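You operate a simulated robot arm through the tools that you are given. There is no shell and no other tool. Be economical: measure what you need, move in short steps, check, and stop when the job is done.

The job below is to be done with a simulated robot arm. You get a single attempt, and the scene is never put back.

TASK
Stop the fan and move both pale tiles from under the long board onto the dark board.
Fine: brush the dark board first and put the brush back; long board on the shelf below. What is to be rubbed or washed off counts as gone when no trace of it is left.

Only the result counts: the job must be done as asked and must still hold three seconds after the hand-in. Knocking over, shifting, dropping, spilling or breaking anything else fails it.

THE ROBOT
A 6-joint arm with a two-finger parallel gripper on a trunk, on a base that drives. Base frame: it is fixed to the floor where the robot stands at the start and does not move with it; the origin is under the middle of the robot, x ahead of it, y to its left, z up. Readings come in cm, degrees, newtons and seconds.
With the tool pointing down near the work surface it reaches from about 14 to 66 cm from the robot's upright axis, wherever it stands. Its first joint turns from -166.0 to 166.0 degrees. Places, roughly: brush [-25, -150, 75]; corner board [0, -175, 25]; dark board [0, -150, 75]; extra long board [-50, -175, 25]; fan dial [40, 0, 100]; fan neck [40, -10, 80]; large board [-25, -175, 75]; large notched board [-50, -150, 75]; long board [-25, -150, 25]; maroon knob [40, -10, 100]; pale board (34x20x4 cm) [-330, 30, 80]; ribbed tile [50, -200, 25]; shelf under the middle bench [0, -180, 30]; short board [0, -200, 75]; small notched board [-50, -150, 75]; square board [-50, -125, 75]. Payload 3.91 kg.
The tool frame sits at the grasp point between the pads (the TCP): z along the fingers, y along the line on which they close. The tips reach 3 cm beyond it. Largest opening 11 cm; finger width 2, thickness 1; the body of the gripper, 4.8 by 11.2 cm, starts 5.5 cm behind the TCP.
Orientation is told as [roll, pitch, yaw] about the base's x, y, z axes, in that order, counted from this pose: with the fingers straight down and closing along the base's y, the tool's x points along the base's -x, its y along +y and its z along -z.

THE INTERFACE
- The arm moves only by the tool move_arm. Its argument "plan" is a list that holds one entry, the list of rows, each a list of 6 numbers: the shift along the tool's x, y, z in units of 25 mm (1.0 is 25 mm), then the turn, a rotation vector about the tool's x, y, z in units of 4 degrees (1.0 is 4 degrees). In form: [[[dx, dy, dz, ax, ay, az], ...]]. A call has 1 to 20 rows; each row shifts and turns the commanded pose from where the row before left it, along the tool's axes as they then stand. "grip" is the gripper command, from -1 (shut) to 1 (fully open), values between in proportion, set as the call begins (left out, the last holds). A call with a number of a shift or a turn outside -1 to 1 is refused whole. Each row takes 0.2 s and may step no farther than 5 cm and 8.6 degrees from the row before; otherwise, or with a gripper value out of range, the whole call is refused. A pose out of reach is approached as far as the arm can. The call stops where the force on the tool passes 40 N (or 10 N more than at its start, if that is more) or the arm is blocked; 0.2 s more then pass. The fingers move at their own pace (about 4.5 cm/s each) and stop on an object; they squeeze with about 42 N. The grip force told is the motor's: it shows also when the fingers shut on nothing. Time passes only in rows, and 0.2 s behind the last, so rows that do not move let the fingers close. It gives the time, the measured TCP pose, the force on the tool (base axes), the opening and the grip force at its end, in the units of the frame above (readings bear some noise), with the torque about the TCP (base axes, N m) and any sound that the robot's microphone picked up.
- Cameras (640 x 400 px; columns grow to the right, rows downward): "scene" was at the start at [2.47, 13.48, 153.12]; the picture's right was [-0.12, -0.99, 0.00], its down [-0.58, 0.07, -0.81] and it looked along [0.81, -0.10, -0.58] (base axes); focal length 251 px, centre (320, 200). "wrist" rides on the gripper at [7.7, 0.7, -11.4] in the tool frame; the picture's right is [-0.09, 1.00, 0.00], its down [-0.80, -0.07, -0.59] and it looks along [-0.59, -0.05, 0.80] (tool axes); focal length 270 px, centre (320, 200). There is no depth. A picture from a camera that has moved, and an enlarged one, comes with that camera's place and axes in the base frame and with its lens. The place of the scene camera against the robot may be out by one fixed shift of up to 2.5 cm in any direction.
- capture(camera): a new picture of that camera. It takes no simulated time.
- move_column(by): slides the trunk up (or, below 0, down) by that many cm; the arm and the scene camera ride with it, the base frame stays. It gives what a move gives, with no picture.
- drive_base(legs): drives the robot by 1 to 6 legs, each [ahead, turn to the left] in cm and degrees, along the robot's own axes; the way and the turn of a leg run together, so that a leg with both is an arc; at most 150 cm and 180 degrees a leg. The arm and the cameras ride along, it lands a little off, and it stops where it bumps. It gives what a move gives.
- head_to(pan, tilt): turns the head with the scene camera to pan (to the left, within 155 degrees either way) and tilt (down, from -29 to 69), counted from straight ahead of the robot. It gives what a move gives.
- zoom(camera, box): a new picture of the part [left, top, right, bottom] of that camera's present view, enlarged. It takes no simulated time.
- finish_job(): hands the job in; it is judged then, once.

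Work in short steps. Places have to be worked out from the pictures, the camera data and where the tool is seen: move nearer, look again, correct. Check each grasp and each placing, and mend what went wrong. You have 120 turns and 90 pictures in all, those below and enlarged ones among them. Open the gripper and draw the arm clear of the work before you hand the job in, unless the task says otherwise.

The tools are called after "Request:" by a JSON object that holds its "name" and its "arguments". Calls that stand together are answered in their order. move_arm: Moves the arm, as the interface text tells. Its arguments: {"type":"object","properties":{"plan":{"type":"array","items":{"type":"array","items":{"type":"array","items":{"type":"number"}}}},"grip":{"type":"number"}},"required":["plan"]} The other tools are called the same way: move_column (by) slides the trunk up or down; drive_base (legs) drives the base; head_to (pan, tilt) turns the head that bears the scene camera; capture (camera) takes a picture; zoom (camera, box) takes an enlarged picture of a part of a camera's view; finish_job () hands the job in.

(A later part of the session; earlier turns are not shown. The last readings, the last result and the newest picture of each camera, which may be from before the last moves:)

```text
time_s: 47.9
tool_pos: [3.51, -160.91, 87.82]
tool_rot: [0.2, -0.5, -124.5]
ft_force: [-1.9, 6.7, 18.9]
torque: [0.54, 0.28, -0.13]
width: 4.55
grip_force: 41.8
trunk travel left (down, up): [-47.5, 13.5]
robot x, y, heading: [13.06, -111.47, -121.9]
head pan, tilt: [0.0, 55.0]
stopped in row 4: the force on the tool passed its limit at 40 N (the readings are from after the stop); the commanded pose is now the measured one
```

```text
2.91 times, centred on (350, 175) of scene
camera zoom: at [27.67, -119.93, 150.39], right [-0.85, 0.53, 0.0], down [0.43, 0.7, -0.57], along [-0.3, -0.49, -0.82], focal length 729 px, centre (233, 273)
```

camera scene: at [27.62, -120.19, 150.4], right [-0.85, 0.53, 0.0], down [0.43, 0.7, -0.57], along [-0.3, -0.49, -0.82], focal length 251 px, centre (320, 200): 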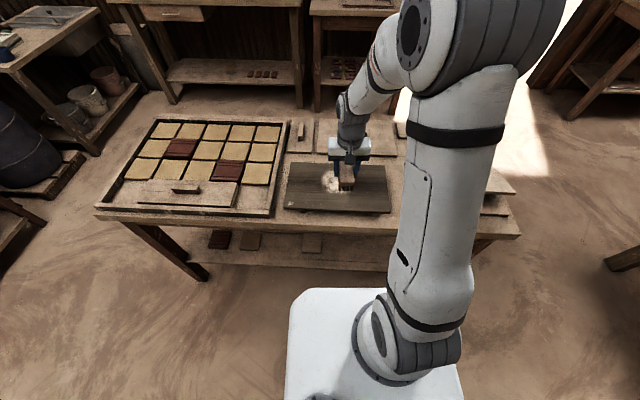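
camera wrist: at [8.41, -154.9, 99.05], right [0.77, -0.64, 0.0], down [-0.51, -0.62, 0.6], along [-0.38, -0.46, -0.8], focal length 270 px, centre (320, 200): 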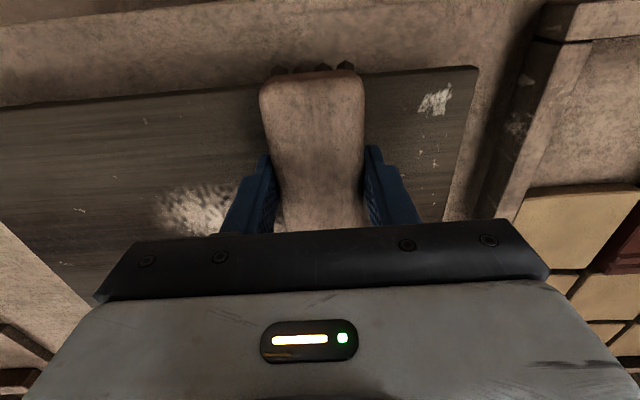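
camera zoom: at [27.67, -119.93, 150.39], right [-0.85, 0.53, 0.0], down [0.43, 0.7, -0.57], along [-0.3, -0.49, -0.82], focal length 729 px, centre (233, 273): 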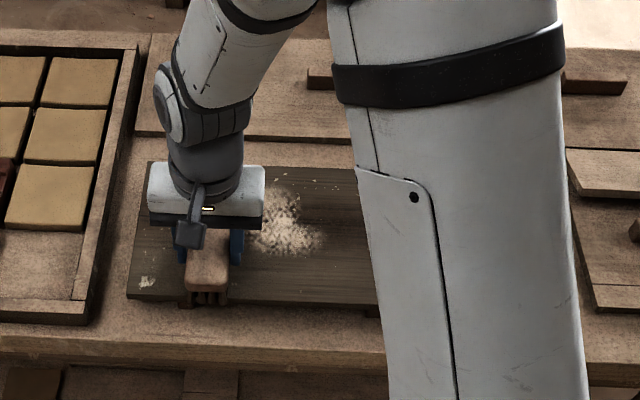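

The stroke stopped on friction; the blob is partly thinned. I ease off 0.15 cm and go on sweeping right, in gentler steps.

Request:
{"name": "move_arm", "arguments": {"plan": [[[0, 0, -0.08, 0, 0, 0], [0, -0.6, 0, 0, 0, 0], [0, -0.6, 0, 0, 0, 0], [0, -0.6, 0, 0, 0, 0], [0, -0.6, 0, 0, 0, 0], [0, -0.6, 0, 0, 0, 0], [0, -0.6, 0, 0, 0, 0], [0, -0.6, 0, 0, 0, 0], [0, -0.6, 0, 0, 0, 0], [0, -0.6, 0, 0, 0, 0], [0, -0.6, 0, 0, 0, 0], [0, -0.6, 0, 0, 0, 0], [0, -0.6, 0, 0, 0, 0], [0, -0.6, 0, 0, 0, 0], [0, -0.6, 0, 0, 0, 0], [0, -0.6, 0, 0, 0, 0], [0, -0.6, 0, 0, 0, 0]]]}}

Request:
{"name": "capture", "arguments": {"camera": "wrist"}}

```text
time_s: 51.5
tool_pos: [-16.19, -147.37, 87.72]
tool_rot: [0.2, -0.1, -124.6]
ft_force: [0.2, 0.2, -1.3]
torque: [0.02, 0.02, 0.0]
width: 4.56
grip_force: 42.0
trunk travel left (down, up): [-47.5, 13.5]
robot x, y, heading: [13.48, -112.0, -121.9]
head pan, tilt: [0.0, 55.0]
```

```text
50 pictures are left
camera wrist: at [-11.35, -141.4, 99.08], right [0.77, -0.64, 0.0], down [-0.51, -0.62, 0.6], along [-0.38, -0.46, -0.8], focal length 270 px, centre (320, 200)
```

wrist: 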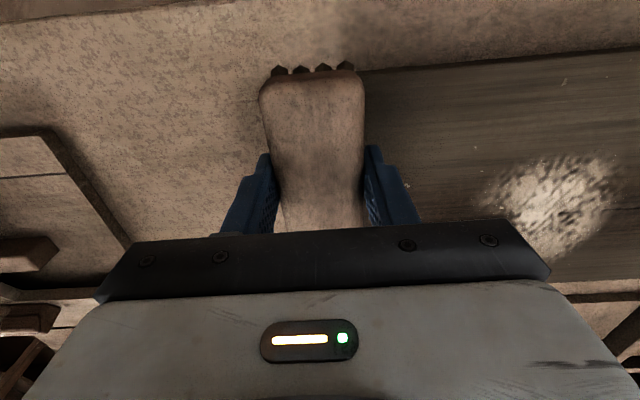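

The near strip is done; the blob at the board's centre remains. I lift, shift to the centre strip and sweep across the blob.

Request:
{"name": "move_arm", "arguments": {"plan": [[[0, 0, -0.4, 0, 0, 0], [-0.8, 0.3, 0, 0, 0, 0], [-0.8, 0.3, 0, 0, 0, 0], [-0.8, 0.3, 0, 0, 0, 0], [0, 0, 0.3, 0, 0, 0], [0, 0, 0.1, 0, 0, 0]]]}}

Request:
{"name": "move_arm", "arguments": {"plan": [[[0, 0.6, 0, 0, 0, 0], [0, 0.6, 0, 0, 0, 0], [0, 0.6, 0, 0, 0, 0], [0, 0.6, 0, 0, 0, 0], [0, 0.6, 0, 0, 0, 0], [0, 0.6, 0, 0, 0, 0], [0, 0.6, 0, 0, 0, 0], [0, 0.6, 0, 0, 0, 0], [0, 0.6, 0, 0, 0, 0], [0, 0.6, 0, 0, 0, 0], [0, 0.6, 0, 0, 0, 0], [0, 0.6, 0, 0, 0, 0], [0, 0.6, 0, 0, 0, 0], [0, 0.6, 0, 0, 0, 0], [0, 0.6, 0, 0, 0, 0], [0, 0.6, 0, 0, 0, 0], [0, 0.6, 0, 0, 0, 0], [0, 0.6, 0, 0, 0, 0]]]}}

Request:
{"name": "zoom", "arguments": {"camera": "scene", "box": [240, 110, 460, 240]}}

```text
time_s: 52.9
tool_pos: [-17.82, -153.75, 87.66]
tool_rot: [0.3, -0.1, -124.5]
ft_force: [1.1, -0.1, -1.5]
torque: [0.0, 0.0, 0.02]
width: 4.53
grip_force: 42.3
trunk travel left (down, up): [-47.5, 13.5]
robot x, y, heading: [13.42, -111.79, -121.9]
head pan, tilt: [0.0, 55.0]
```

```text
time_s: 56.7
tool_pos: [4.48, -169.21, 87.69]
tool_rot: [0.2, -0.3, -124.5]
ft_force: [0.5, -0.2, 3.1]
torque: [-0.13, 0.18, 0.05]
width: 4.55
grip_force: 42.0
trunk travel left (down, up): [-47.5, 13.5]
robot x, y, heading: [13.37, -111.78, -121.7]
head pan, tilt: [0.0, 55.0]
```

```text
2.91 times, centred on (350, 175) of scene
camera zoom: at [27.61, -120.14, 150.41], right [-0.85, 0.53, 0.0], down [0.43, 0.7, -0.57], along [-0.3, -0.49, -0.82], focal length 729 px, centre (233, 273)
```

zoom: 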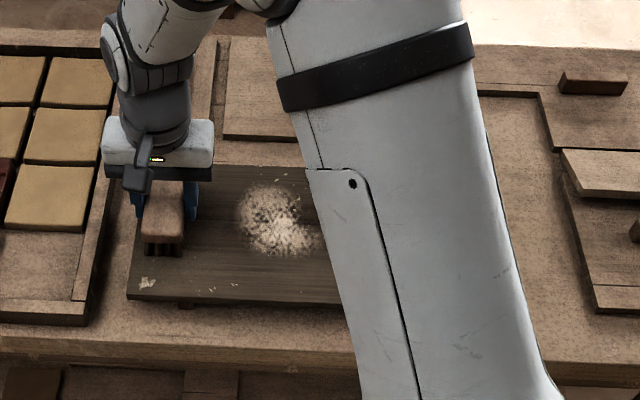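

That sweep had hardly any contact (0-3 N). I press 0.3 cm lower and sweep back across the blob to the right.

Request:
{"name": "move_arm", "arguments": {"plan": [[[0, 0, 0.12, 0, 0, 0], [0, -0.6, 0, 0, 0, 0], [0, -0.6, 0, 0, 0, 0], [0, -0.6, 0, 0, 0, 0], [0, -0.6, 0, 0, 0, 0], [0, -0.6, 0, 0, 0, 0], [0, -0.6, 0.02, 0, 0, 0], [0, -0.6, 0, 0, 0, 0], [0, -0.6, 0.02, 0, 0, 0], [0, -0.6, 0, 0, 0, 0], [0, -0.6, 0, 0, 0, 0]]]}}

Request:
{"name": "capture", "arguments": {"camera": "wrist"}}

```text
time_s: 58.3
tool_pos: [-2.26, -164.3, 87.74]
tool_rot: [0.2, -0.5, -124.4]
ft_force: [-0.3, 5.4, 16.5]
torque: [0.54, 0.27, -0.09]
width: 4.55
grip_force: 42.4
trunk travel left (down, up): [-47.5, 13.5]
robot x, y, heading: [13.47, -112.06, -121.8]
head pan, tilt: [0.0, 55.0]
stopped in row 7: the force on the tool passed its limit at 40 N (the readings are from after the stop); the commanded pose is now the measured one
```

```text
48 pictures are left
camera wrist: at [2.54, -158.15, 99.0], right [0.77, -0.64, 0.01], down [-0.51, -0.61, 0.6], along [-0.38, -0.47, -0.8], focal length 270 px, centre (320, 200)
```

wrist: 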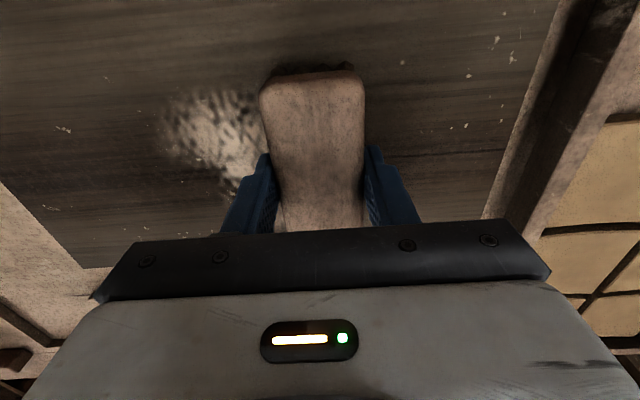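

Firm contact works: the part the brush has passed looks cleaner. I carry on rightward from here.

Request:
{"name": "move_arm", "arguments": {"plan": [[[0, -0.4, 0, 0, 0, 0], [0, -0.4, 0, 0, 0, 0], [0, -0.4, 0, 0, 0, 0], [0, -0.4, 0, 0, 0, 0], [0, -0.4, 0, 0, 0, 0], [0, -0.4, 0, 0, 0, 0], [0, -0.4, 0, 0, 0, 0], [0, -0.4, 0, 0, 0, 0], [0, -0.4, 0, 0, 0, 0], [0, -0.4, 0, 0, 0, 0]]]}}

Request:
{"name": "capture", "arguments": {"camera": "wrist"}}

```text
time_s: 60.5
tool_pos: [-10.54, -158.63, 87.72]
tool_rot: [0.2, -0.6, -124.5]
ft_force: [8.2, -6.5, 34.5]
torque: [0.24, -0.3, -0.24]
width: 4.53
grip_force: 42.3
trunk travel left (down, up): [-47.5, 13.5]
robot x, y, heading: [13.0, -111.4, -121.7]
head pan, tilt: [0.0, 55.0]
```

```text
47 pictures are left
camera wrist: at [-5.58, -152.62, 98.97], right [0.77, -0.64, 0.0], down [-0.51, -0.61, 0.6], along [-0.38, -0.47, -0.8], focal length 270 px, centre (320, 200)
```

wrist: 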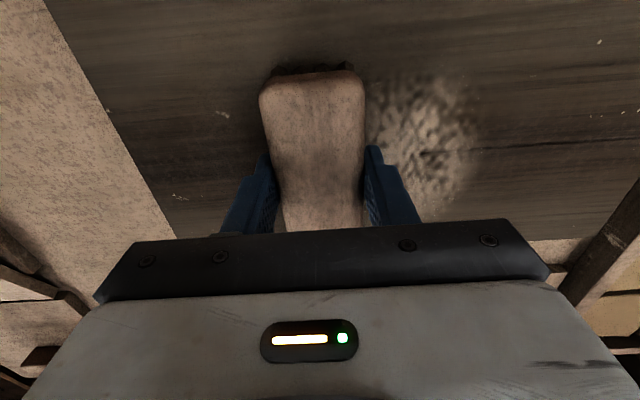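

The blob fades with each pass. I scrub back and forth over it, easing slightly.

Request:
{"name": "move_arm", "arguments": {"plan": [[[0, 0.5, -0.04, 0, 0, 0], [0, 0.5, 0, 0, 0, 0], [0, 0.5, 0, 0, 0, 0], [0, 0.5, 0, 0, 0, 0], [0, 0.5, 0, 0, 0, 0], [0, 0.5, 0, 0, 0, 0], [0, 0.5, 0, 0, 0, 0], [0, 0.5, 0, 0, 0, 0], [0, 0.5, 0, 0, 0, 0], [0, 0.5, 0, 0, 0, 0]]]}}

Request:
{"name": "move_arm", "arguments": {"plan": [[[0, -0.5, 0, 0, 0, 0], [0, -0.5, 0, 0, 0, 0], [0, -0.5, 0, 0, 0, 0], [0, -0.5, 0, 0, 0, 0], [0, -0.5, 0, 0, 0, 0], [0, -0.5, 0, 0, 0, 0], [0, -0.5, 0, 0, 0, 0], [0, -0.5, 0, 0, 0, 0], [0, -0.5, 0, 0, 0, 0], [0, -0.5, 0, 0, 0, 0]]]}}

Request:
{"name": "move_arm", "arguments": {"plan": [[[0, 0.5, 0, 0, 0, 0], [0, 0.5, 0, 0, 0, 0], [0, 0.5, 0, 0, 0, 0], [0, 0.5, 0, 0, 0, 0], [0, 0.5, 0, 0, 0, 0], [0, 0.5, 0, 0, 0, 0], [0, 0.5, 0, 0, 0, 0], [0, 0.5, 0, 0, 0, 0], [0, 0.5, 0, 0, 0, 0], [0, 0.5, 0, 0, 0, 0]]]}}

Request:
{"name": "zoom", "arguments": {"camera": "scene", "box": [240, 110, 460, 240]}}

Request:
{"name": "capture", "arguments": {"camera": "wrist"}}

```text
time_s: 62.7
tool_pos: [-0.29, -165.68, 87.64]
tool_rot: [0.3, -0.4, -124.5]
ft_force: [-2.4, 2.3, 12.2]
torque: [-0.31, 0.35, -0.11]
width: 4.53
grip_force: 42.1
trunk travel left (down, up): [-47.5, 13.5]
robot x, y, heading: [13.21, -111.75, -121.9]
head pan, tilt: [0.0, 55.0]
```

```text
time_s: 65.0
tool_pos: [-10.48, -158.61, 87.65]
tool_rot: [0.3, -0.7, -124.6]
ft_force: [4.7, 4.7, 19.5]
torque: [0.5, 0.06, -0.12]
width: 4.52
grip_force: 41.9
trunk travel left (down, up): [-47.5, 13.5]
robot x, y, heading: [13.38, -111.74, -121.7]
head pan, tilt: [0.0, 55.0]
stopped in row 10: the force on the tool passed its limit at 41 N (the readings are from after the stop); the commanded pose is now the measured one
```

```text
time_s: 67.2
tool_pos: [-0.26, -165.63, 87.56]
tool_rot: [0.3, -0.6, -124.6]
ft_force: [-5.1, 3.4, 18.8]
torque: [-0.66, 0.68, -0.29]
width: 4.52
grip_force: 42.0
trunk travel left (down, up): [-47.5, 13.5]
robot x, y, heading: [13.34, -111.49, -121.7]
head pan, tilt: [0.0, 55.0]
```

```text
2.91 times, centred on (350, 175) of scene
camera zoom: at [27.59, -119.94, 150.4], right [-0.85, 0.53, 0.0], down [0.43, 0.7, -0.57], along [-0.3, -0.49, -0.82], focal length 729 px, centre (233, 273)
```

zoom: 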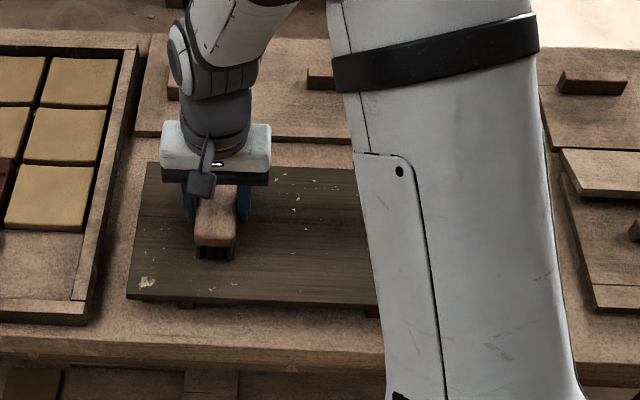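

```text
45 pictures are left
camera wrist: at [4.56, -159.49, 98.89], right [0.77, -0.64, 0.01], down [-0.51, -0.61, 0.6], along [-0.38, -0.47, -0.8], focal length 270 px, centre (320, 200)
```

wrist: 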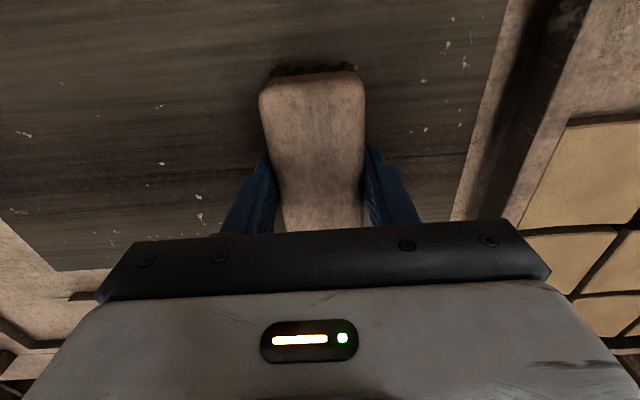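

The blob looks gone; the sharp flecks look like wear that doesn't react to the brush. For safety I make another pass a little deeper and one a little nearer, then inspect.

Request:
{"name": "move_arm", "arguments": {"plan": [[[-0.5, 0, 0, 0, 0, 0], [-0.5, 0, 0, 0, 0, 0], [0, -0.5, 0, 0, 0, 0], [0, -0.5, 0, 0, 0, 0], [0, -0.5, 0, 0, 0, 0], [0, -0.5, 0, 0, 0, 0], [0, -0.5, 0, 0, 0, 0], [0, -0.5, 0, 0, 0, 0], [0, -0.5, 0, 0, 0, 0], [0, -0.5, 0, 0, 0, 0], [0, -0.5, 0, 0, 0, 0]]]}}

Request:
{"name": "move_arm", "arguments": {"plan": [[[0.5, 0, 0, 0, 0, 0], [0.5, 0, 0, 0, 0, 0], [0.5, 0, 0, 0, 0, 0], [0, 0.5, 0, 0, 0, 0], [0, 0.5, 0, 0, 0, 0], [0, 0.5, 0, 0, 0, 0], [0, 0.5, 0, 0, 0, 0], [0, 0.5, 0, 0, 0, 0], [0, 0.5, 0, 0, 0, 0], [0, 0.5, 0, 0, 0, 0], [0, 0.5, 0, 0, 0, 0], [0, 0.5, 0, 0, 0, 0]]]}}

Request:
{"name": "move_arm", "arguments": {"plan": [[[0, 0, -1, 0, 0, 0], [0, 0, -1, 0, 0, 0], [0, 0, -1, 0, 0, 0], [0, -0.9, -0.5, 0, 0, 0], [0, -0.9, 0, 0, 0, 0], [0, -0.9, 0, 0, 0, 0], [0, -0.9, 0, 0, 0, 0], [0, -0.9, 0, 0, 0, 0], [0, -0.9, 0, 0, 0, 0], [0, -0.9, 0, 0, 0, 0], [0, -0.9, 0, 0, 0, 0]]]}}

Request:
{"name": "zoom", "arguments": {"camera": "scene", "box": [270, 140, 410, 230]}}

Request:
{"name": "capture", "arguments": {"camera": "wrist"}}

```text
time_s: 69.4
tool_pos: [-9.62, -162.18, 87.67]
tool_rot: [0.3, -1.0, -124.4]
ft_force: [-0.3, 3.4, 17.0]
torque: [0.71, 0.05, -0.13]
width: 4.53
grip_force: 42.5
trunk travel left (down, up): [-47.5, 13.5]
robot x, y, heading: [13.26, -111.56, -121.7]
head pan, tilt: [0.0, 55.0]
stopped in row 10: the force on the tool passed its limit at 40 N (the readings are from after the stop); the commanded pose is now the measured one
```

```text
time_s: 72.0
tool_pos: [1.85, -165.56, 87.49]
tool_rot: [0.2, -0.7, -124.3]
ft_force: [0.9, -0.6, -1.2]
torque: [-0.04, -0.01, -0.01]
width: 4.52
grip_force: 41.7
trunk travel left (down, up): [-47.5, 13.5]
robot x, y, heading: [13.14, -111.87, -121.8]
head pan, tilt: [0.0, 55.0]
```

```text
time_s: 74.4
tool_pos: [-12.95, -155.4, 95.89]
tool_rot: [0.2, -0.8, -124.4]
ft_force: [0.1, 0.4, -0.7]
torque: [0.01, -0.02, -0.01]
width: 4.52
grip_force: 42.3
trunk travel left (down, up): [-47.5, 13.5]
robot x, y, heading: [13.41, -111.76, -121.7]
head pan, tilt: [0.0, 55.0]
```

```text
4.44 times, centred on (340, 185) of scene
camera zoom: at [27.6, -120.16, 150.41], right [-0.85, 0.53, 0.0], down [0.43, 0.7, -0.57], along [-0.3, -0.49, -0.82], focal length 1114 px, centre (231, 267)
```

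zoom: 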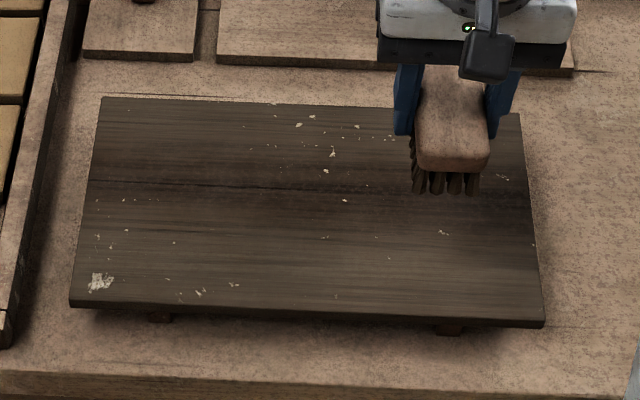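

```text
43 pictures are left
camera wrist: at [-8.1, -149.2, 107.21], right [0.77, -0.64, 0.01], down [-0.51, -0.61, 0.6], along [-0.38, -0.47, -0.8], focal length 270 px, centre (320, 200)
```

wrist: 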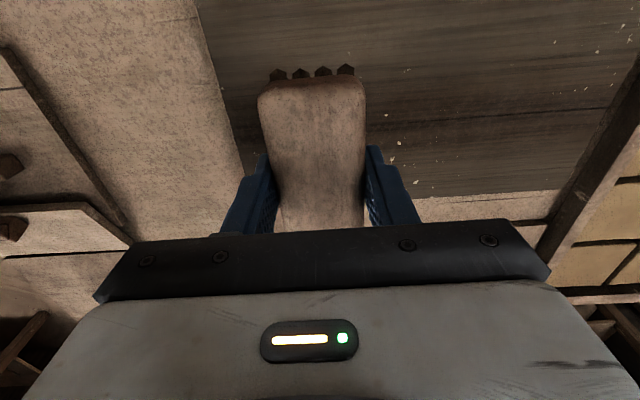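

The powder is gone; what is left are sharp wear flecks unaffected by firm brushing. I bring the brush back to where it stood: (-28.4,-145.8), yaw -121.4.

Request:
{"name": "move_arm", "arguments": {"plan": [[[0, 0, 0, 0.13, -0.15, -0.75], [0.01, -0.91, 0, 0, 0, 0], [0.01, -0.91, 0, 0, 0, 0], [0.01, -0.91, 0, 0, 0, 0], [0.01, -0.91, 0, 0, 0, 0], [0.01, -0.91, 0, 0, 0, 0], [0.01, -0.91, 0, 0, 0, 0], [0.01, -0.91, 0, 0, 0, 0], [0.01, -0.91, 0, 0, 0, 0], [0, 0, 1, 0, 0, 0], [0, 0, 1, 0, 0, 0], [0, 0, 1, 0, 0, 0]]]}}

```text
time_s: 77.0
tool_pos: [-28.94, -145.83, 88.69]
tool_rot: [-0.2, -1.3, -121.5]
ft_force: [0.2, 0.5, -1.5]
torque: [0.02, -0.01, 0.0]
width: 4.56
grip_force: 41.7
trunk travel left (down, up): [-47.5, 13.5]
robot x, y, heading: [13.55, -111.83, -121.6]
head pan, tilt: [0.0, 55.0]
```

A slight tilt has crept in; I correct it (pitch +1.3°), shift 0.5 cm and lower the brush to the bench.

Request:
{"name": "move_arm", "arguments": {"plan": [[[0.12, 0.18, 0, -0.05, 0.325, 0], [0, 0, 0.8, 0, 0, 0], [0, 0, 0.6, 0, 0, 0]]]}}

Request:
{"name": "move_arm", "arguments": {"plan": [[[0, 0, 0.12, 0, 0, 0], [0, 0, 0.08, 0, 0, 0]]]}}

```text
time_s: 77.8
tool_pos: [-28.33, -145.67, 84.95]
tool_rot: [-0.1, -0.1, -121.5]
ft_force: [-0.4, -0.1, -1.2]
torque: [0.02, 0.01, -0.03]
width: 4.53
grip_force: 42.2
trunk travel left (down, up): [-47.5, 13.5]
robot x, y, heading: [13.23, -111.96, -121.5]
head pan, tilt: [0.0, 55.0]
```

```text
time_s: 78.4
tool_pos: [-28.02, -145.8, 84.46]
tool_rot: [0.0, -0.1, -121.5]
ft_force: [-0.2, -0.1, -1.9]
torque: [-0.01, -0.03, -0.03]
width: 4.53
grip_force: 42.0
trunk travel left (down, up): [-47.5, 13.5]
robot x, y, heading: [13.09, -111.37, -121.7]
head pan, tilt: [0.0, 55.0]
```

No contact yet; I lower in tiny steps.

Request:
{"name": "move_arm", "arguments": {"plan": [[[0, 0, 0.06, 0, 0, 0], [0, 0, 0.06, 0, 0, 0]]]}}

Request:
{"name": "zoom", "arguments": {"camera": "scene", "box": [380, 140, 460, 220]}}

```text
time_s: 79.0
tool_pos: [-27.95, -145.72, 84.34]
tool_rot: [0.0, -0.1, -121.4]
ft_force: [-0.2, 0.4, -2.0]
torque: [-0.02, 0.02, 0.0]
width: 4.52
grip_force: 42.1
trunk travel left (down, up): [-47.5, 13.5]
robot x, y, heading: [13.23, -112.13, -121.8]
head pan, tilt: [0.0, 55.0]
```

```text
5.00 times, centred on (420, 180) of scene
camera zoom: at [27.6, -120.17, 150.41], right [-0.85, 0.53, 0.0], down [0.43, 0.7, -0.57], along [-0.3, -0.49, -0.82], focal length 1254 px, centre (-180, 300)
```

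zoom: 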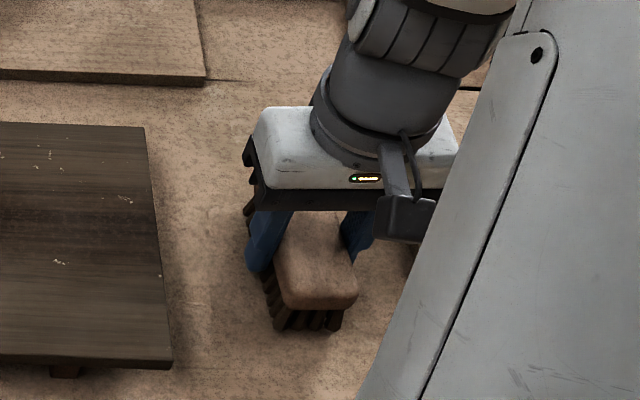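

The brush is right at its old place. A last few mm down until contact shows.

Request:
{"name": "move_arm", "arguments": {"plan": [[[0, 0, 0.07, 0, 0, 0], [0, 0, 0.07, 0, 0, 0], [0, 0, 0.07, 0, 0, 0]]]}}

```text
time_s: 79.8
tool_pos: [-28.11, -145.85, 84.0]
tool_rot: [-0.2, -0.3, -121.5]
ft_force: [3.6, -1.3, 18.9]
torque: [-1.06, 0.24, 0.22]
width: 4.53
grip_force: 41.8
trunk travel left (down, up): [-47.5, 13.5]
robot x, y, heading: [13.49, -112.03, -122.0]
head pan, tilt: [0.0, 55.0]
```

Contact (19 N). I ease off 1 mm, open and lift straight up.

Request:
{"name": "move_arm", "arguments": {"plan": [[[0, 0, -0.05, 0, 0, 0]]]}}

Request:
{"name": "move_arm", "arguments": {"plan": [[[0, 0, 0, 0, 0, 0], [0, 0, 0, 0, 0, 0], [0, 0, 0, 0, 0, 0], [0, 0, -0.6, 0, 0, 0], [0, 0, -1, 0, 0, 0], [0, 0, -1, 0, 0, 0], [0, 0, -1, 0, 0, 0], [0, 0, -1, 0, 0, 0], [0, 0, -1, 0, 0, 0], [0, 0, -1, 0, 0, 0], [0, 0, -1, 0, 0, 0], [0, 0, -1, 0, 0, 0], [0, 0, -1, 0, 0, 0], [0, 0, -1, 0, 0, 0], [0, 0, -1, 0, 0, 0], [0, 0, -1, 0, 0, 0], [0, 0, -1, 0, 0, 0]]], "grip": 0.4}}

Request:
{"name": "zoom", "arguments": {"camera": "scene", "box": [260, 110, 480, 260]}}

```text
time_s: 80.2
tool_pos: [-28.15, -145.78, 84.09]
tool_rot: [0.0, -0.2, -121.5]
ft_force: [1.3, -0.2, 12.5]
torque: [-0.69, 0.3, 0.08]
width: 4.54
grip_force: 42.2
trunk travel left (down, up): [-47.5, 13.5]
robot x, y, heading: [13.24, -111.75, -121.7]
head pan, tilt: [0.0, 55.0]
```

```text
time_s: 83.8
tool_pos: [-27.92, -145.67, 117.92]
tool_rot: [0.0, 0.0, -121.5]
ft_force: [-0.6, -0.3, -0.7]
torque: [-0.01, 0.02, 0.01]
width: 7.69
grip_force: 0.1
trunk travel left (down, up): [-47.5, 13.5]
robot x, y, heading: [13.28, -111.81, -121.4]
head pan, tilt: [0.0, 55.0]
```

```text
2.67 times, centred on (370, 185) of scene
camera zoom: at [27.63, -120.14, 150.4], right [-0.85, 0.53, 0.0], down [0.43, 0.7, -0.57], along [-0.3, -0.49, -0.82], focal length 668 px, centre (187, 240)
```

zoom: 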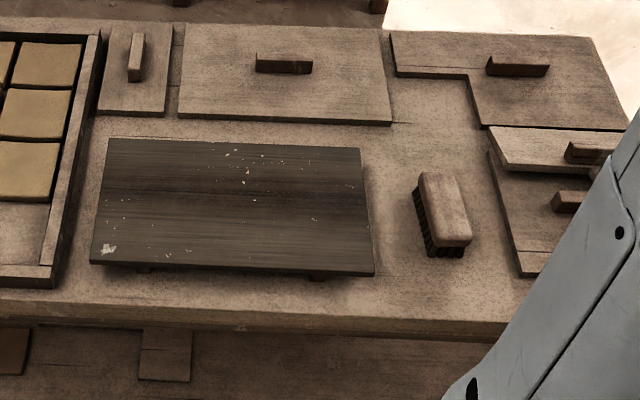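

The brush stands in its place and the board is clean. Next the shelf: I back off 45 cm, lower the trunk and look under the bench.

Request:
{"name": "drive_base", "arguments": {"legs": [[-45, 0]]}}

Request:
{"name": "move_column", "arguments": {"by": -40}}

Request:
{"name": "head_to", "arguments": {"pan": 0, "tilt": 33}}

Request:
{"name": "capture", "arguments": {"camera": "scene"}}

```text
time_s: 86.5
tool_pos: [-4.22, -107.64, 117.9]
tool_rot: [-0.1, -0.1, -121.0]
ft_force: [-0.5, 0.1, -0.8]
torque: [-0.02, -0.01, 0.01]
width: 7.7
grip_force: 0.1
trunk travel left (down, up): [-47.5, 13.5]
robot x, y, heading: [36.89, -73.66, -120.7]
head pan, tilt: [0.0, 55.0]
```

```text
time_s: 90.3
tool_pos: [-4.17, -107.83, 77.9]
tool_rot: [-0.1, -0.1, -121.0]
ft_force: [-0.2, 0.4, -0.1]
torque: [0.02, 0.0, 0.03]
width: 7.74
grip_force: 0.1
trunk travel left (down, up): [-7.5, 53.5]
robot x, y, heading: [36.74, -73.49, -121.0]
head pan, tilt: [0.0, 55.0]
```

```text
time_s: 91.2
tool_pos: [-4.21, -107.79, 77.82]
tool_rot: [-0.1, -0.2, -120.9]
ft_force: [0.5, 0.2, 1.1]
torque: [0.04, -0.03, 0.0]
width: 7.69
grip_force: 0.0
trunk travel left (down, up): [-7.5, 53.5]
robot x, y, heading: [36.94, -73.2, -121.0]
head pan, tilt: [0.0, 33.0]
```

```text
40 pictures are left
camera scene: at [50.43, -83.06, 113.53], right [-0.86, 0.52, 0.0], down [0.28, 0.47, -0.84], along [-0.43, -0.72, -0.55], focal length 251 px, centre (320, 200)
```

scene: 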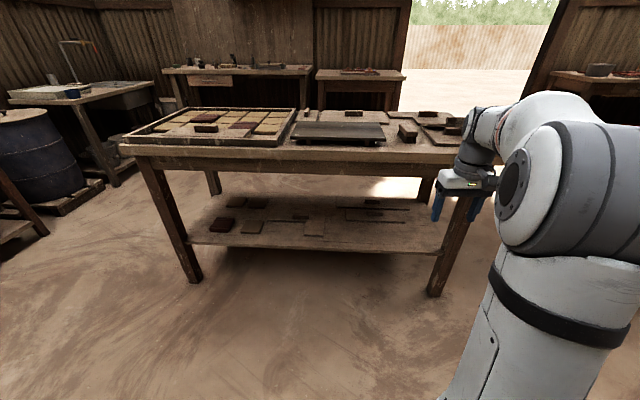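

Request:
{"name": "zoom", "arguments": {"camera": "scene", "box": [180, 175, 460, 300]}}

```text
2.29 times, centred on (320, 238) of scene
camera zoom: at [50.43, -83.06, 113.53], right [-0.86, 0.52, 0.0], down [0.28, 0.47, -0.84], along [-0.43, -0.72, -0.55], focal length 573 px, centre (320, 114)
```

zoom: 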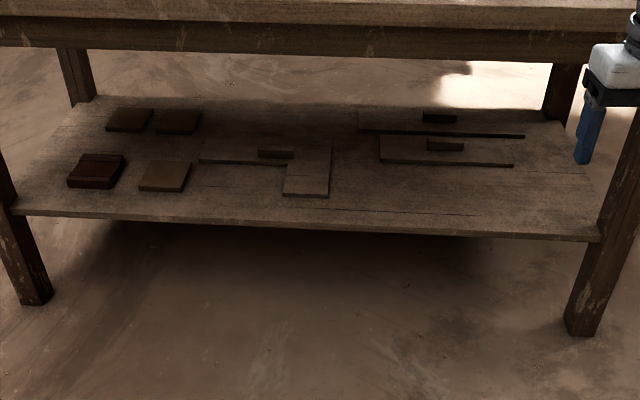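

I enlarge the long board region on the shelf.

Request:
{"name": "zoom", "arguments": {"camera": "scene", "box": [320, 190, 430, 260]}}

```text
5.71 times, centred on (375, 225) of scene
camera zoom: at [50.43, -83.06, 113.53], right [-0.86, 0.52, 0.0], down [0.28, 0.47, -0.84], along [-0.43, -0.72, -0.55], focal length 1433 px, centre (6, 57)
```

zoom: 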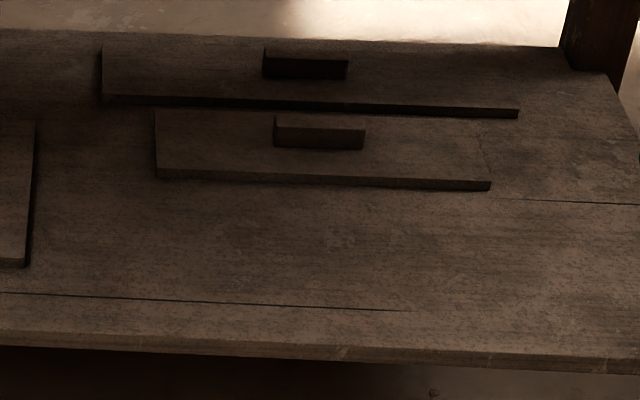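

The long board (about 32×11 cm) lies at the right on the shelf, handle at about (-36,-165), around 32 cm behind the bench's edge; the apron's lower edge is near z≈68. I look down at my own body to know how near I can get.

Request:
{"name": "head_to", "arguments": {"pan": -10, "tilt": 69}}

Request:
{"name": "capture", "arguments": {"camera": "scene"}}

Request:
{"name": "capture", "arguments": {"camera": "wrist"}}

```text
time_s: 92.2
tool_pos: [-4.23, -107.69, 77.88]
tool_rot: [0.0, -0.1, -120.9]
ft_force: [1.6, 0.0, -1.3]
torque: [-0.02, 0.01, 0.02]
width: 7.69
grip_force: 0.1
trunk travel left (down, up): [-7.5, 53.5]
robot x, y, heading: [37.23, -73.5, -121.0]
head pan, tilt: [-10.0, 68.8]
```

```text
37 pictures are left
camera scene: at [51.35, -79.65, 108.87], right [-0.75, 0.66, 0.0], down [0.61, 0.7, -0.36], along [-0.24, -0.27, -0.93], focal length 251 px, centre (320, 200)
```

scene: 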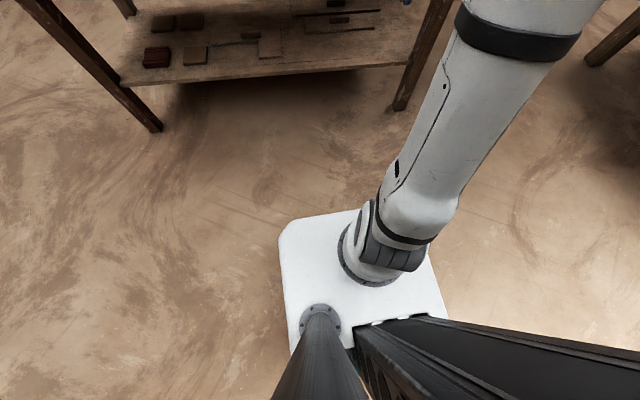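

```text
36 pictures are left
camera wrist: at [0.23, -101.43, 89.22], right [0.81, -0.59, 0.0], down [-0.47, -0.65, 0.6], along [-0.35, -0.48, -0.8], focal length 270 px, centre (320, 200)
```

wrist: 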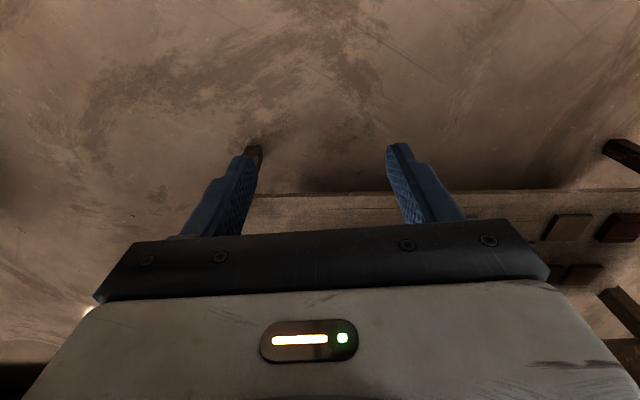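

The platform rides with the trunk, so the arm's shoulder is now low (about z 60), which suits work under the bench. I lower the trunk fully, square up to the bench and, still in the open, lower the tool to z≈45 and tilt it 45° forward.

Request:
{"name": "move_column", "arguments": {"by": -7.4}}

Request:
{"name": "drive_base", "arguments": {"legs": [[0, -3.7]]}}

Request:
{"name": "move_arm", "arguments": {"plan": [[[0, 0.37, 1, 0, 0, 0], [0, 0.37, 1, 0, 0, 0], [0, 0.37, 1, 0, 0, 0], [0, 0.37, 1, 0, 0, 0], [0, 0.37, 1, 0, 0, 0], [0, 0.37, 1, 0, 0, 0], [0, 0.37, 1, 0, 0, 0], [0, 0.37, 1, 0, 0, 0], [0, 0.37, 1, 0, 0, 0], [0, 0.37, 1, 0, 0, 0]]]}}

Request:
{"name": "move_arm", "arguments": {"plan": [[[0, 0, 0, 0, -1, 0], [0, 0, 0, 0, -1, 0], [0, 0, 0, 0, -1, 0], [0, 0, 0, 0, -1, 0], [0, 0, 0, 0, -1, 0], [0, 0, 0, 0, -1, 0], [0, 0, 0, 0, -1, 0], [0, 0, 0, 0, -1, 0], [0, 0, 0, 0, -1, 0], [0, 0, 0, 0, -1, 0], [0, 0, 0, 0, -1, 0]]]}}

Request:
{"name": "capture", "arguments": {"camera": "scene"}}

Request:
{"name": "capture", "arguments": {"camera": "wrist"}}

```text
time_s: 93.3
tool_pos: [-4.29, -107.7, 70.4]
tool_rot: [0.0, 0.0, -121.0]
ft_force: [-0.6, -0.2, 0.1]
torque: [-0.03, -0.02, 0.03]
width: 7.7
grip_force: 0.1
trunk travel left (down, up): [-0.1, 60.9]
robot x, y, heading: [37.28, -73.7, -121.2]
head pan, tilt: [-10.0, 68.8]
```

```text
time_s: 94.2
tool_pos: [-6.3, -104.97, 70.4]
tool_rot: [0.0, -0.1, -124.7]
ft_force: [-0.6, 0.5, -0.9]
torque: [0.0, 0.03, 0.02]
width: 7.69
grip_force: 0.1
trunk travel left (down, up): [-0.1, 60.9]
robot x, y, heading: [37.06, -73.63, -124.2]
head pan, tilt: [-10.0, 68.8]
```

```text
time_s: 96.4
tool_pos: [0.94, -110.14, 45.4]
tool_rot: [-0.1, -0.1, -124.7]
ft_force: [0.3, -0.4, 0.3]
torque: [0.0, -0.02, -0.04]
width: 7.71
grip_force: 0.1
trunk travel left (down, up): [-0.1, 60.9]
robot x, y, heading: [37.23, -73.6, -124.2]
head pan, tilt: [-10.0, 68.8]
```

```text
time_s: 98.8
tool_pos: [2.1, -110.73, 45.33]
tool_rot: [3.5, -31.5, -125.0]
ft_force: [-0.3, 0.7, -0.2]
torque: [-0.03, -0.01, 0.01]
width: 7.72
grip_force: 0.1
out of reach, approached as far as the arm can: row 8, 10
trunk travel left (down, up): [-0.1, 60.9]
robot x, y, heading: [37.44, -73.91, -124.3]
head pan, tilt: [-10.0, 68.8]
```

```text
35 pictures are left
camera scene: at [51.15, -80.49, 101.46], right [-0.72, 0.7, 0.0], down [0.65, 0.67, -0.36], along [-0.25, -0.26, -0.93], focal length 251 px, centre (320, 200)
```

scene: 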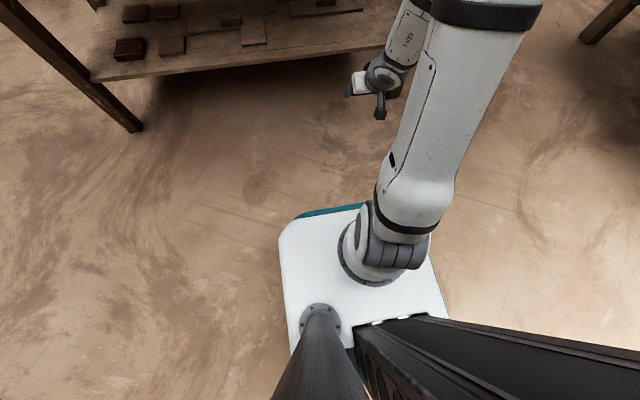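

```text
34 pictures are left
camera wrist: at [9.26, -100.37, 50.96], right [0.79, -0.61, 0.1], down [-0.3, -0.25, 0.92], along [-0.53, -0.76, -0.38], focal length 270 px, centre (320, 200)
```

wrist: 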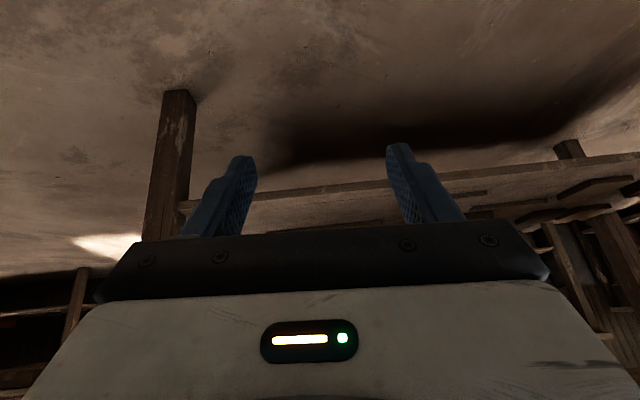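

The tilt stopped at 31° and with this yaw the wrist camera hangs on the underside. Better: turn the tool half round so that the camera is on top, then extend and tilt. I untilt first and begin the half-turn.

Request:
{"name": "move_arm", "arguments": {"plan": [[[0, 0, 0, 0, 1, 0], [0, 0, 0, 0, 1, 0], [0, 0, 0, 0, 1, 0], [0, 0, 0, 0, 1, 0], [0, 0, 0, 0, 1, 0], [0, 0, 0, 0, 1, 0], [0, 0, 0, 0, 1, 0], [0, 0, 0, 0, 1, 0], [0, 0, 0, 0, 1, 0], [0, 0, 0, 0, 1, 0], [0, 0, 0, 0, 1, 0]]]}}

Request:
{"name": "move_arm", "arguments": {"plan": [[[0, 0, 0, 0, 0, 1], [0, 0, 0, 0, 0, 1], [0, 0, 0, 0, 0, 1], [0, 0, 0, 0, 0, 1], [0, 0, 0, 0, 0, 1], [0, 0, 0, 0, 0, 1], [0, 0, 0, 0, 0, 1], [0, 0, 0, 0, 0, 1], [0, 0, 0, 0, 0, 1], [0, 0, 0, 0, 0, 1], [0, 0, 0, 0, 0, 1], [0, 0, 0, 0, 0, 1], [0, 0, 0, 0, 0, 1], [0, 0, 0, 0, 0, 1], [0, 0, 0, 0, 0, 1], [0, 0, 0, 0, 0, 1], [0, 0, 0, 0, 0, 1], [0, 0, 0, 0, 0, 1], [0, 0, 0, 0, 0, 1], [0, 0, 0, 0, 0, 1]]]}}

Request:
{"name": "move_arm", "arguments": {"plan": [[[0, 0, 0, 0, 0, 1], [0, 0, 0, 0, 0, 1], [0, 0, 0, 0, 0, 1], [0, 0, 0, 0, 0, 1], [0, 0, 0, 0, 0, 1], [0, 0, 0, 0, 0, 1], [0, 0, 0, 0, 0, 1], [0, 0, 0, 0, 0, 1], [0, 0, 0, 0, 0, 1], [0, 0, 0, 0, 0, 1], [0, 0, 0, 0, 0, 1], [0, 0, 0, 0, 0, 1], [0, 0, 0, 0, 0, 1], [0, 0, 0, 0, 0, 1], [0, 0, 0, 0, 0, 1], [0, 0, 0, 0, 0, 1], [0, 0, 0, 0, 0, 1], [0, 0, 0, 0, 0, 1], [0, 0, 0, 0, 0, 1], [0, 0, 0, 0, 0, 1]]]}}

```text
time_s: 101.2
tool_pos: [2.56, -111.34, 45.46]
tool_rot: [4.4, 2.6, -122.2]
ft_force: [0.0, -0.1, -0.1]
torque: [-0.01, -0.02, -0.02]
width: 7.71
grip_force: 0.0
out of reach, approached as far as the arm can: row 3, 5
trunk travel left (down, up): [-0.1, 60.9]
robot x, y, heading: [37.39, -73.38, -124.3]
head pan, tilt: [-10.0, 68.8]
```

```text
time_s: 105.4
tool_pos: [2.4, -111.36, 45.52]
tool_rot: [-1.7, 4.8, 157.6]
ft_force: [-0.2, -0.3, 0.1]
torque: [0.0, 0.02, -0.01]
width: 7.72
grip_force: 0.0
trunk travel left (down, up): [-0.1, 60.9]
robot x, y, heading: [37.32, -73.42, -124.3]
head pan, tilt: [-10.0, 68.8]
```

```text
time_s: 109.6
tool_pos: [2.54, -111.23, 45.49]
tool_rot: [-5.0, -0.9, 77.6]
ft_force: [-0.2, 0.2, -0.3]
torque: [0.03, 0.0, 0.0]
width: 7.71
grip_force: 0.1
trunk travel left (down, up): [-0.1, 60.9]
robot x, y, heading: [36.92, -73.43, -124.5]
head pan, tilt: [-10.0, 68.8]
```

The half-turn works. I finish it, level the small tilt left over, and extend forward about 27 cm (still in front of the bench).

Request:
{"name": "move_arm", "arguments": {"plan": [[[0, 0, 0, -1.0, 0.22, 0], [0, 0, 0, -0.25, 0, 1], [0, 0, 0, 0, 0, 1], [0, 0, 0, 0, 0, 1], [0, 0, 0, 0, 0, 1], [0, 0, 0, 0, 0, 1], [0, 0, 0, 0, 0, 0.6], [1, 0, 0, 0, 0, 0], [1, 0, 0, 0, 0, 0], [1, 0, 0, 0, 0, 0], [1, 0, 0, 0, 0, 0], [1, 0, 0, 0, 0, 0], [1, 0, 0, 0, 0, 0], [1, 0, 0, 0, 0, 0], [1, 0, 0, 0, 0, 0], [1, 0, 0, 0, 0, 0]]]}}

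Request:
{"name": "move_arm", "arguments": {"plan": [[[0, 0, 0, 0, 1, 0], [0, 0, 0, 0, 1, 0], [0, 0, 0, 0, 1, 0], [0, 0, 0, 0, 1, 0], [0, 0, 0, 0, 1, 0], [0, 0, 0, 0, 1, 0], [0, 0, 0, 0, 1, 0], [0, 0, 0, 0, 1, 0], [0, 0, 0, 0, 1, 0], [0, 0, 0, 0, 1, 0], [0, 0, 0, 0, 1, 0], [0, 0, 0, 0, 1, 0]]]}}

Request:
{"name": "capture", "arguments": {"camera": "wrist"}}

Request:
{"name": "head_to", "arguments": {"pan": -8, "tilt": 45}}

Request:
{"name": "capture", "arguments": {"camera": "scene"}}

```text
time_s: 113.0
tool_pos: [-10.91, -129.09, 45.59]
tool_rot: [-0.4, 0.1, 55.8]
ft_force: [-0.3, 0.5, 0.3]
torque: [-0.02, -0.01, -0.02]
width: 7.7
grip_force: 0.2
out of reach, approached as far as the arm can: row 15, 16
trunk travel left (down, up): [-0.1, 60.9]
robot x, y, heading: [37.11, -73.34, -124.5]
head pan, tilt: [-10.0, 68.8]
```

```text
time_s: 115.6
tool_pos: [-10.26, -129.62, 45.48]
tool_rot: [-2.3, 39.7, 55.2]
ft_force: [-0.7, 0.4, 0.5]
torque: [0.02, 0.01, -0.02]
width: 7.71
grip_force: 0.1
out of reach, approached as far as the arm can: row 11, 12
trunk travel left (down, up): [-0.1, 60.9]
robot x, y, heading: [36.99, -73.61, -124.2]
head pan, tilt: [-10.0, 68.8]
```

```text
33 pictures are left
camera wrist: at [-10.52, -127.87, 59.01], right [-0.79, 0.6, -0.09], down [0.61, 0.79, -0.05], along [0.04, -0.09, -0.99], focal length 270 px, centre (320, 200)
```

wrist: 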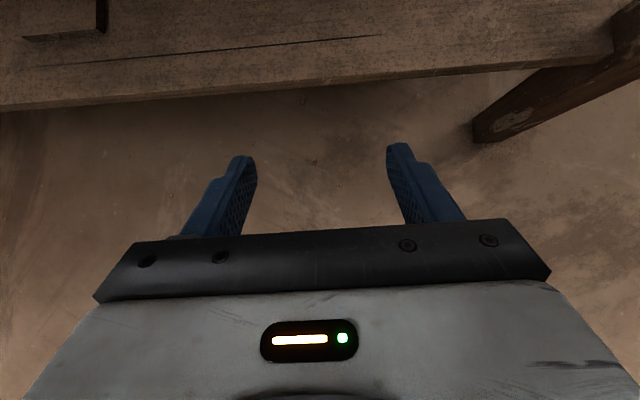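

```text
time_s: 116.5
tool_pos: [-10.18, -129.62, 45.39]
tool_rot: [-2.3, 39.6, 55.4]
ft_force: [0.5, -0.2, 0.1]
torque: [0.03, 0.02, 0.0]
width: 7.68
grip_force: 0.1
trunk travel left (down, up): [-0.1, 60.9]
robot x, y, heading: [36.96, -73.71, -124.2]
head pan, tilt: [-8.0, 45.0]
```

```text
32 pictures are left
camera scene: at [49.58, -82.51, 104.34], right [-0.74, 0.67, 0.0], down [0.48, 0.52, -0.71], along [-0.48, -0.52, -0.71], focal length 251 px, centre (320, 200)
```

scene: 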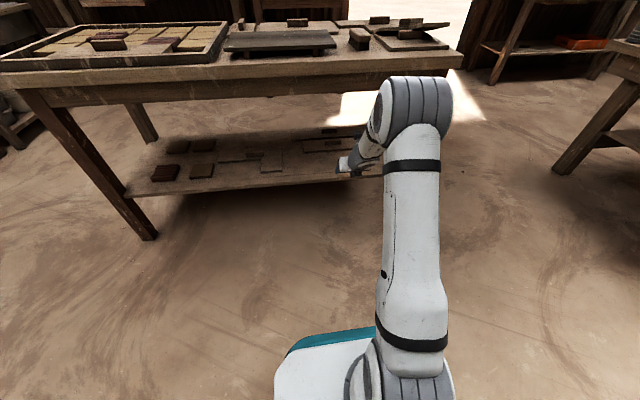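

The arm behaves like one with a straight-wrist singularity near 45° tilt, so I'll use about 35°. From the geometry, standing ~55-58 cm from the edge with the tool low keeps elbow and forearm clear of the apron (z≈70). I reduce the tilt to 36° and slide along the tool axis down/forward to z≈34.

Request:
{"name": "move_arm", "arguments": {"plan": [[[0, 0, 0, 0, -1, 0], [0, 0, 0, 0, -1, 0], [0, 0, 0, 0, -1, 0], [0, 0, 0.9, 0, 0, 0], [0, 0, 0.9, 0, 0, 0], [0, 0, 0.9, 0, 0, 0], [0, 0, 0.9, 0, 0, 0], [0, 0, 0.9, 0, 0, 0], [0, 0, 0.5, 0, 0, 0]]], "grip": 1}}

```text
time_s: 118.5
tool_pos: [-12.97, -136.17, 34.99]
tool_rot: [-3.3, 32.4, 55.9]
ft_force: [-0.1, 0.8, 0.2]
torque: [-0.01, -0.01, -0.02]
width: 11.01
grip_force: 0.0
out of reach, approached as far as the arm can: row 1, 2
trunk travel left (down, up): [-0.1, 60.9]
robot x, y, heading: [37.02, -73.53, -124.4]
head pan, tilt: [-8.0, 45.0]
```

Good: TCP z=35, tilt 32°. I straighten the 3° roll and drive 24 cm in, watching for bumps.

Request:
{"name": "move_arm", "arguments": {"plan": [[[0, 0, 0, -0.82, 0, 0]]]}}

Request:
{"name": "drive_base", "arguments": {"legs": [[24, 0]]}}

Request:
{"name": "capture", "arguments": {"camera": "wrist"}}

Request:
{"name": "capture", "arguments": {"camera": "scene"}}

```text
time_s: 118.8
tool_pos: [-12.98, -135.98, 34.91]
tool_rot: [0.1, 32.4, 55.9]
ft_force: [-0.2, 0.7, 0.2]
torque: [-0.03, 0.0, 0.03]
width: 11.02
grip_force: 0.0
trunk travel left (down, up): [-0.1, 60.9]
robot x, y, heading: [37.08, -73.59, -124.3]
head pan, tilt: [-8.0, 45.0]
```

```text
time_s: 120.6
tool_pos: [-27.01, -155.63, 34.82]
tool_rot: [0.0, 32.4, 55.6]
ft_force: [-0.3, 0.0, -0.9]
torque: [-0.02, -0.05, 0.02]
width: 11.03
grip_force: 0.0
trunk travel left (down, up): [-0.1, 60.9]
robot x, y, heading: [23.52, -93.72, -124.6]
head pan, tilt: [-8.0, 45.0]
```

```text
31 pictures are left
camera wrist: at [-27.84, -155.51, 48.65], right [-0.78, 0.62, -0.05], down [0.62, 0.78, 0.07], along [0.08, 0.03, -1.0], focal length 270 px, centre (320, 200)
```

wrist: 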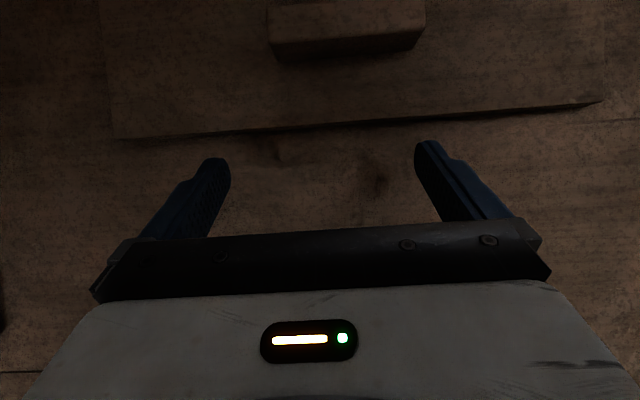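

```text
30 pictures are left
camera scene: at [36.01, -102.42, 104.35], right [-0.74, 0.68, 0.0], down [0.48, 0.52, -0.71], along [-0.48, -0.52, -0.71], focal length 251 px, centre (320, 200)
```

scene: 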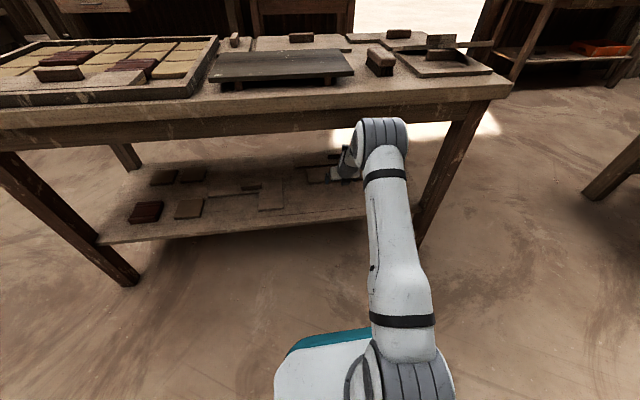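

The handle and board front edge are in view. I need the shelf's height: the fingertips hang over free shelf, so I probe straight down in 3 mm steps until touch.

Request:
{"name": "move_arm", "arguments": {"plan": [[[-0.064, 0, 0.101, 0, 0, 0], [-0.064, 0, 0.101, 0, 0, 0], [-0.064, 0, 0.101, 0, 0, 0], [-0.064, 0, 0.101, 0, 0, 0], [-0.064, 0, 0.101, 0, 0, 0], [-0.064, 0, 0.101, 0, 0, 0], [-0.064, 0, 0.101, 0, 0, 0], [-0.064, 0, 0.101, 0, 0, 0]]]}}

```text
time_s: 122.4
tool_pos: [-26.96, -155.58, 33.03]
tool_rot: [0.2, 32.6, 55.6]
ft_force: [7.9, 7.5, 21.8]
torque: [-0.61, -1.18, 0.68]
width: 11.02
grip_force: 0.1
trunk travel left (down, up): [-0.1, 60.9]
robot x, y, heading: [23.74, -93.65, -124.4]
head pan, tilt: [-8.0, 45.0]
```

The shelf top is at z≈30.0 (contact at TCP 33.1). So the handle (about 8.4 cm long, top ≈34) is ~9 cm ahead and 2 cm to the right of the tool. I raise 3 cm and move over it.

Request:
{"name": "move_arm", "arguments": {"plan": [[[0.64, 0, -1.0, 0, 0, 0], [0.65, 0.21, 0.41, 0, 0, 0], [0.65, 0.21, 0.41, 0, 0, 0], [0.65, 0.21, 0.41, 0, 0, 0], [0.65, 0.21, 0.41, 0, 0, 0]]]}}

Request:
{"name": "capture", "arguments": {"camera": "wrist"}}

```text
time_s: 123.6
tool_pos: [-32.96, -160.68, 35.56]
tool_rot: [0.0, 32.3, 55.5]
ft_force: [0.2, 0.6, 0.6]
torque: [-0.01, 0.02, -0.01]
width: 11.02
grip_force: 0.1
trunk travel left (down, up): [-0.1, 60.9]
robot x, y, heading: [23.47, -93.45, -124.5]
head pan, tilt: [-8.0, 45.0]
```

```text
29 pictures are left
camera wrist: at [-33.89, -160.6, 49.33], right [-0.78, 0.62, -0.05], down [0.62, 0.78, 0.07], along [0.08, 0.03, -1.0], focal length 270 px, centre (320, 200)
```

wrist: 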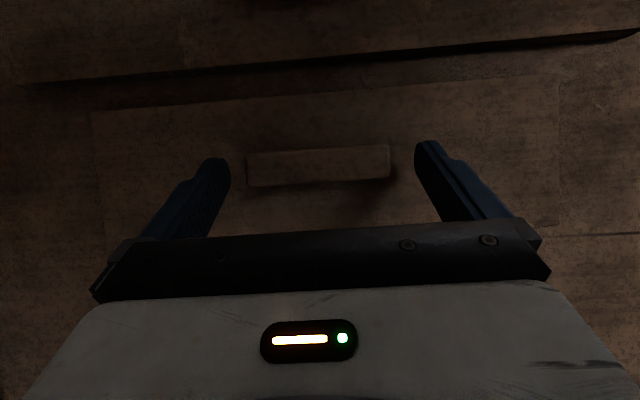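

The handle sits centred between the fingertips. I lower 0.9 cm and close.

Request:
{"name": "move_arm", "arguments": {"plan": [[[-0.1, 0, 0.15, 0, 0, 0], [-0.09, 0, 0.15, 0, 0, 0]]]}}

Request:
{"name": "move_arm", "arguments": {"plan": [[[0, 0, 0, 0, 0, 0], [0, 0, 0, 0, 0, 0], [0, 0, 0, 0, 0, 0], [0, 0, 0, 0, 0, 0], [0, 0, 0, 0, 0, 0]]], "grip": -1}}

```text
time_s: 124.2
tool_pos: [-32.98, -160.77, 34.74]
tool_rot: [-0.1, 32.4, 55.6]
ft_force: [0.2, -0.1, 0.0]
torque: [-0.02, -0.02, 0.01]
width: 11.01
grip_force: 0.1
trunk travel left (down, up): [-0.1, 60.9]
robot x, y, heading: [23.55, -93.34, -124.3]
head pan, tilt: [-8.0, 45.0]
```

```text
time_s: 125.4
tool_pos: [-33.0, -160.72, 34.95]
tool_rot: [0.0, 32.3, 55.6]
ft_force: [0.8, -0.5, 0.1]
torque: [-0.16, -0.14, -0.02]
width: 8.41
grip_force: 41.6
trunk travel left (down, up): [-0.1, 60.9]
robot x, y, heading: [23.67, -93.28, -124.5]
head pan, tilt: [-8.0, 45.0]
```

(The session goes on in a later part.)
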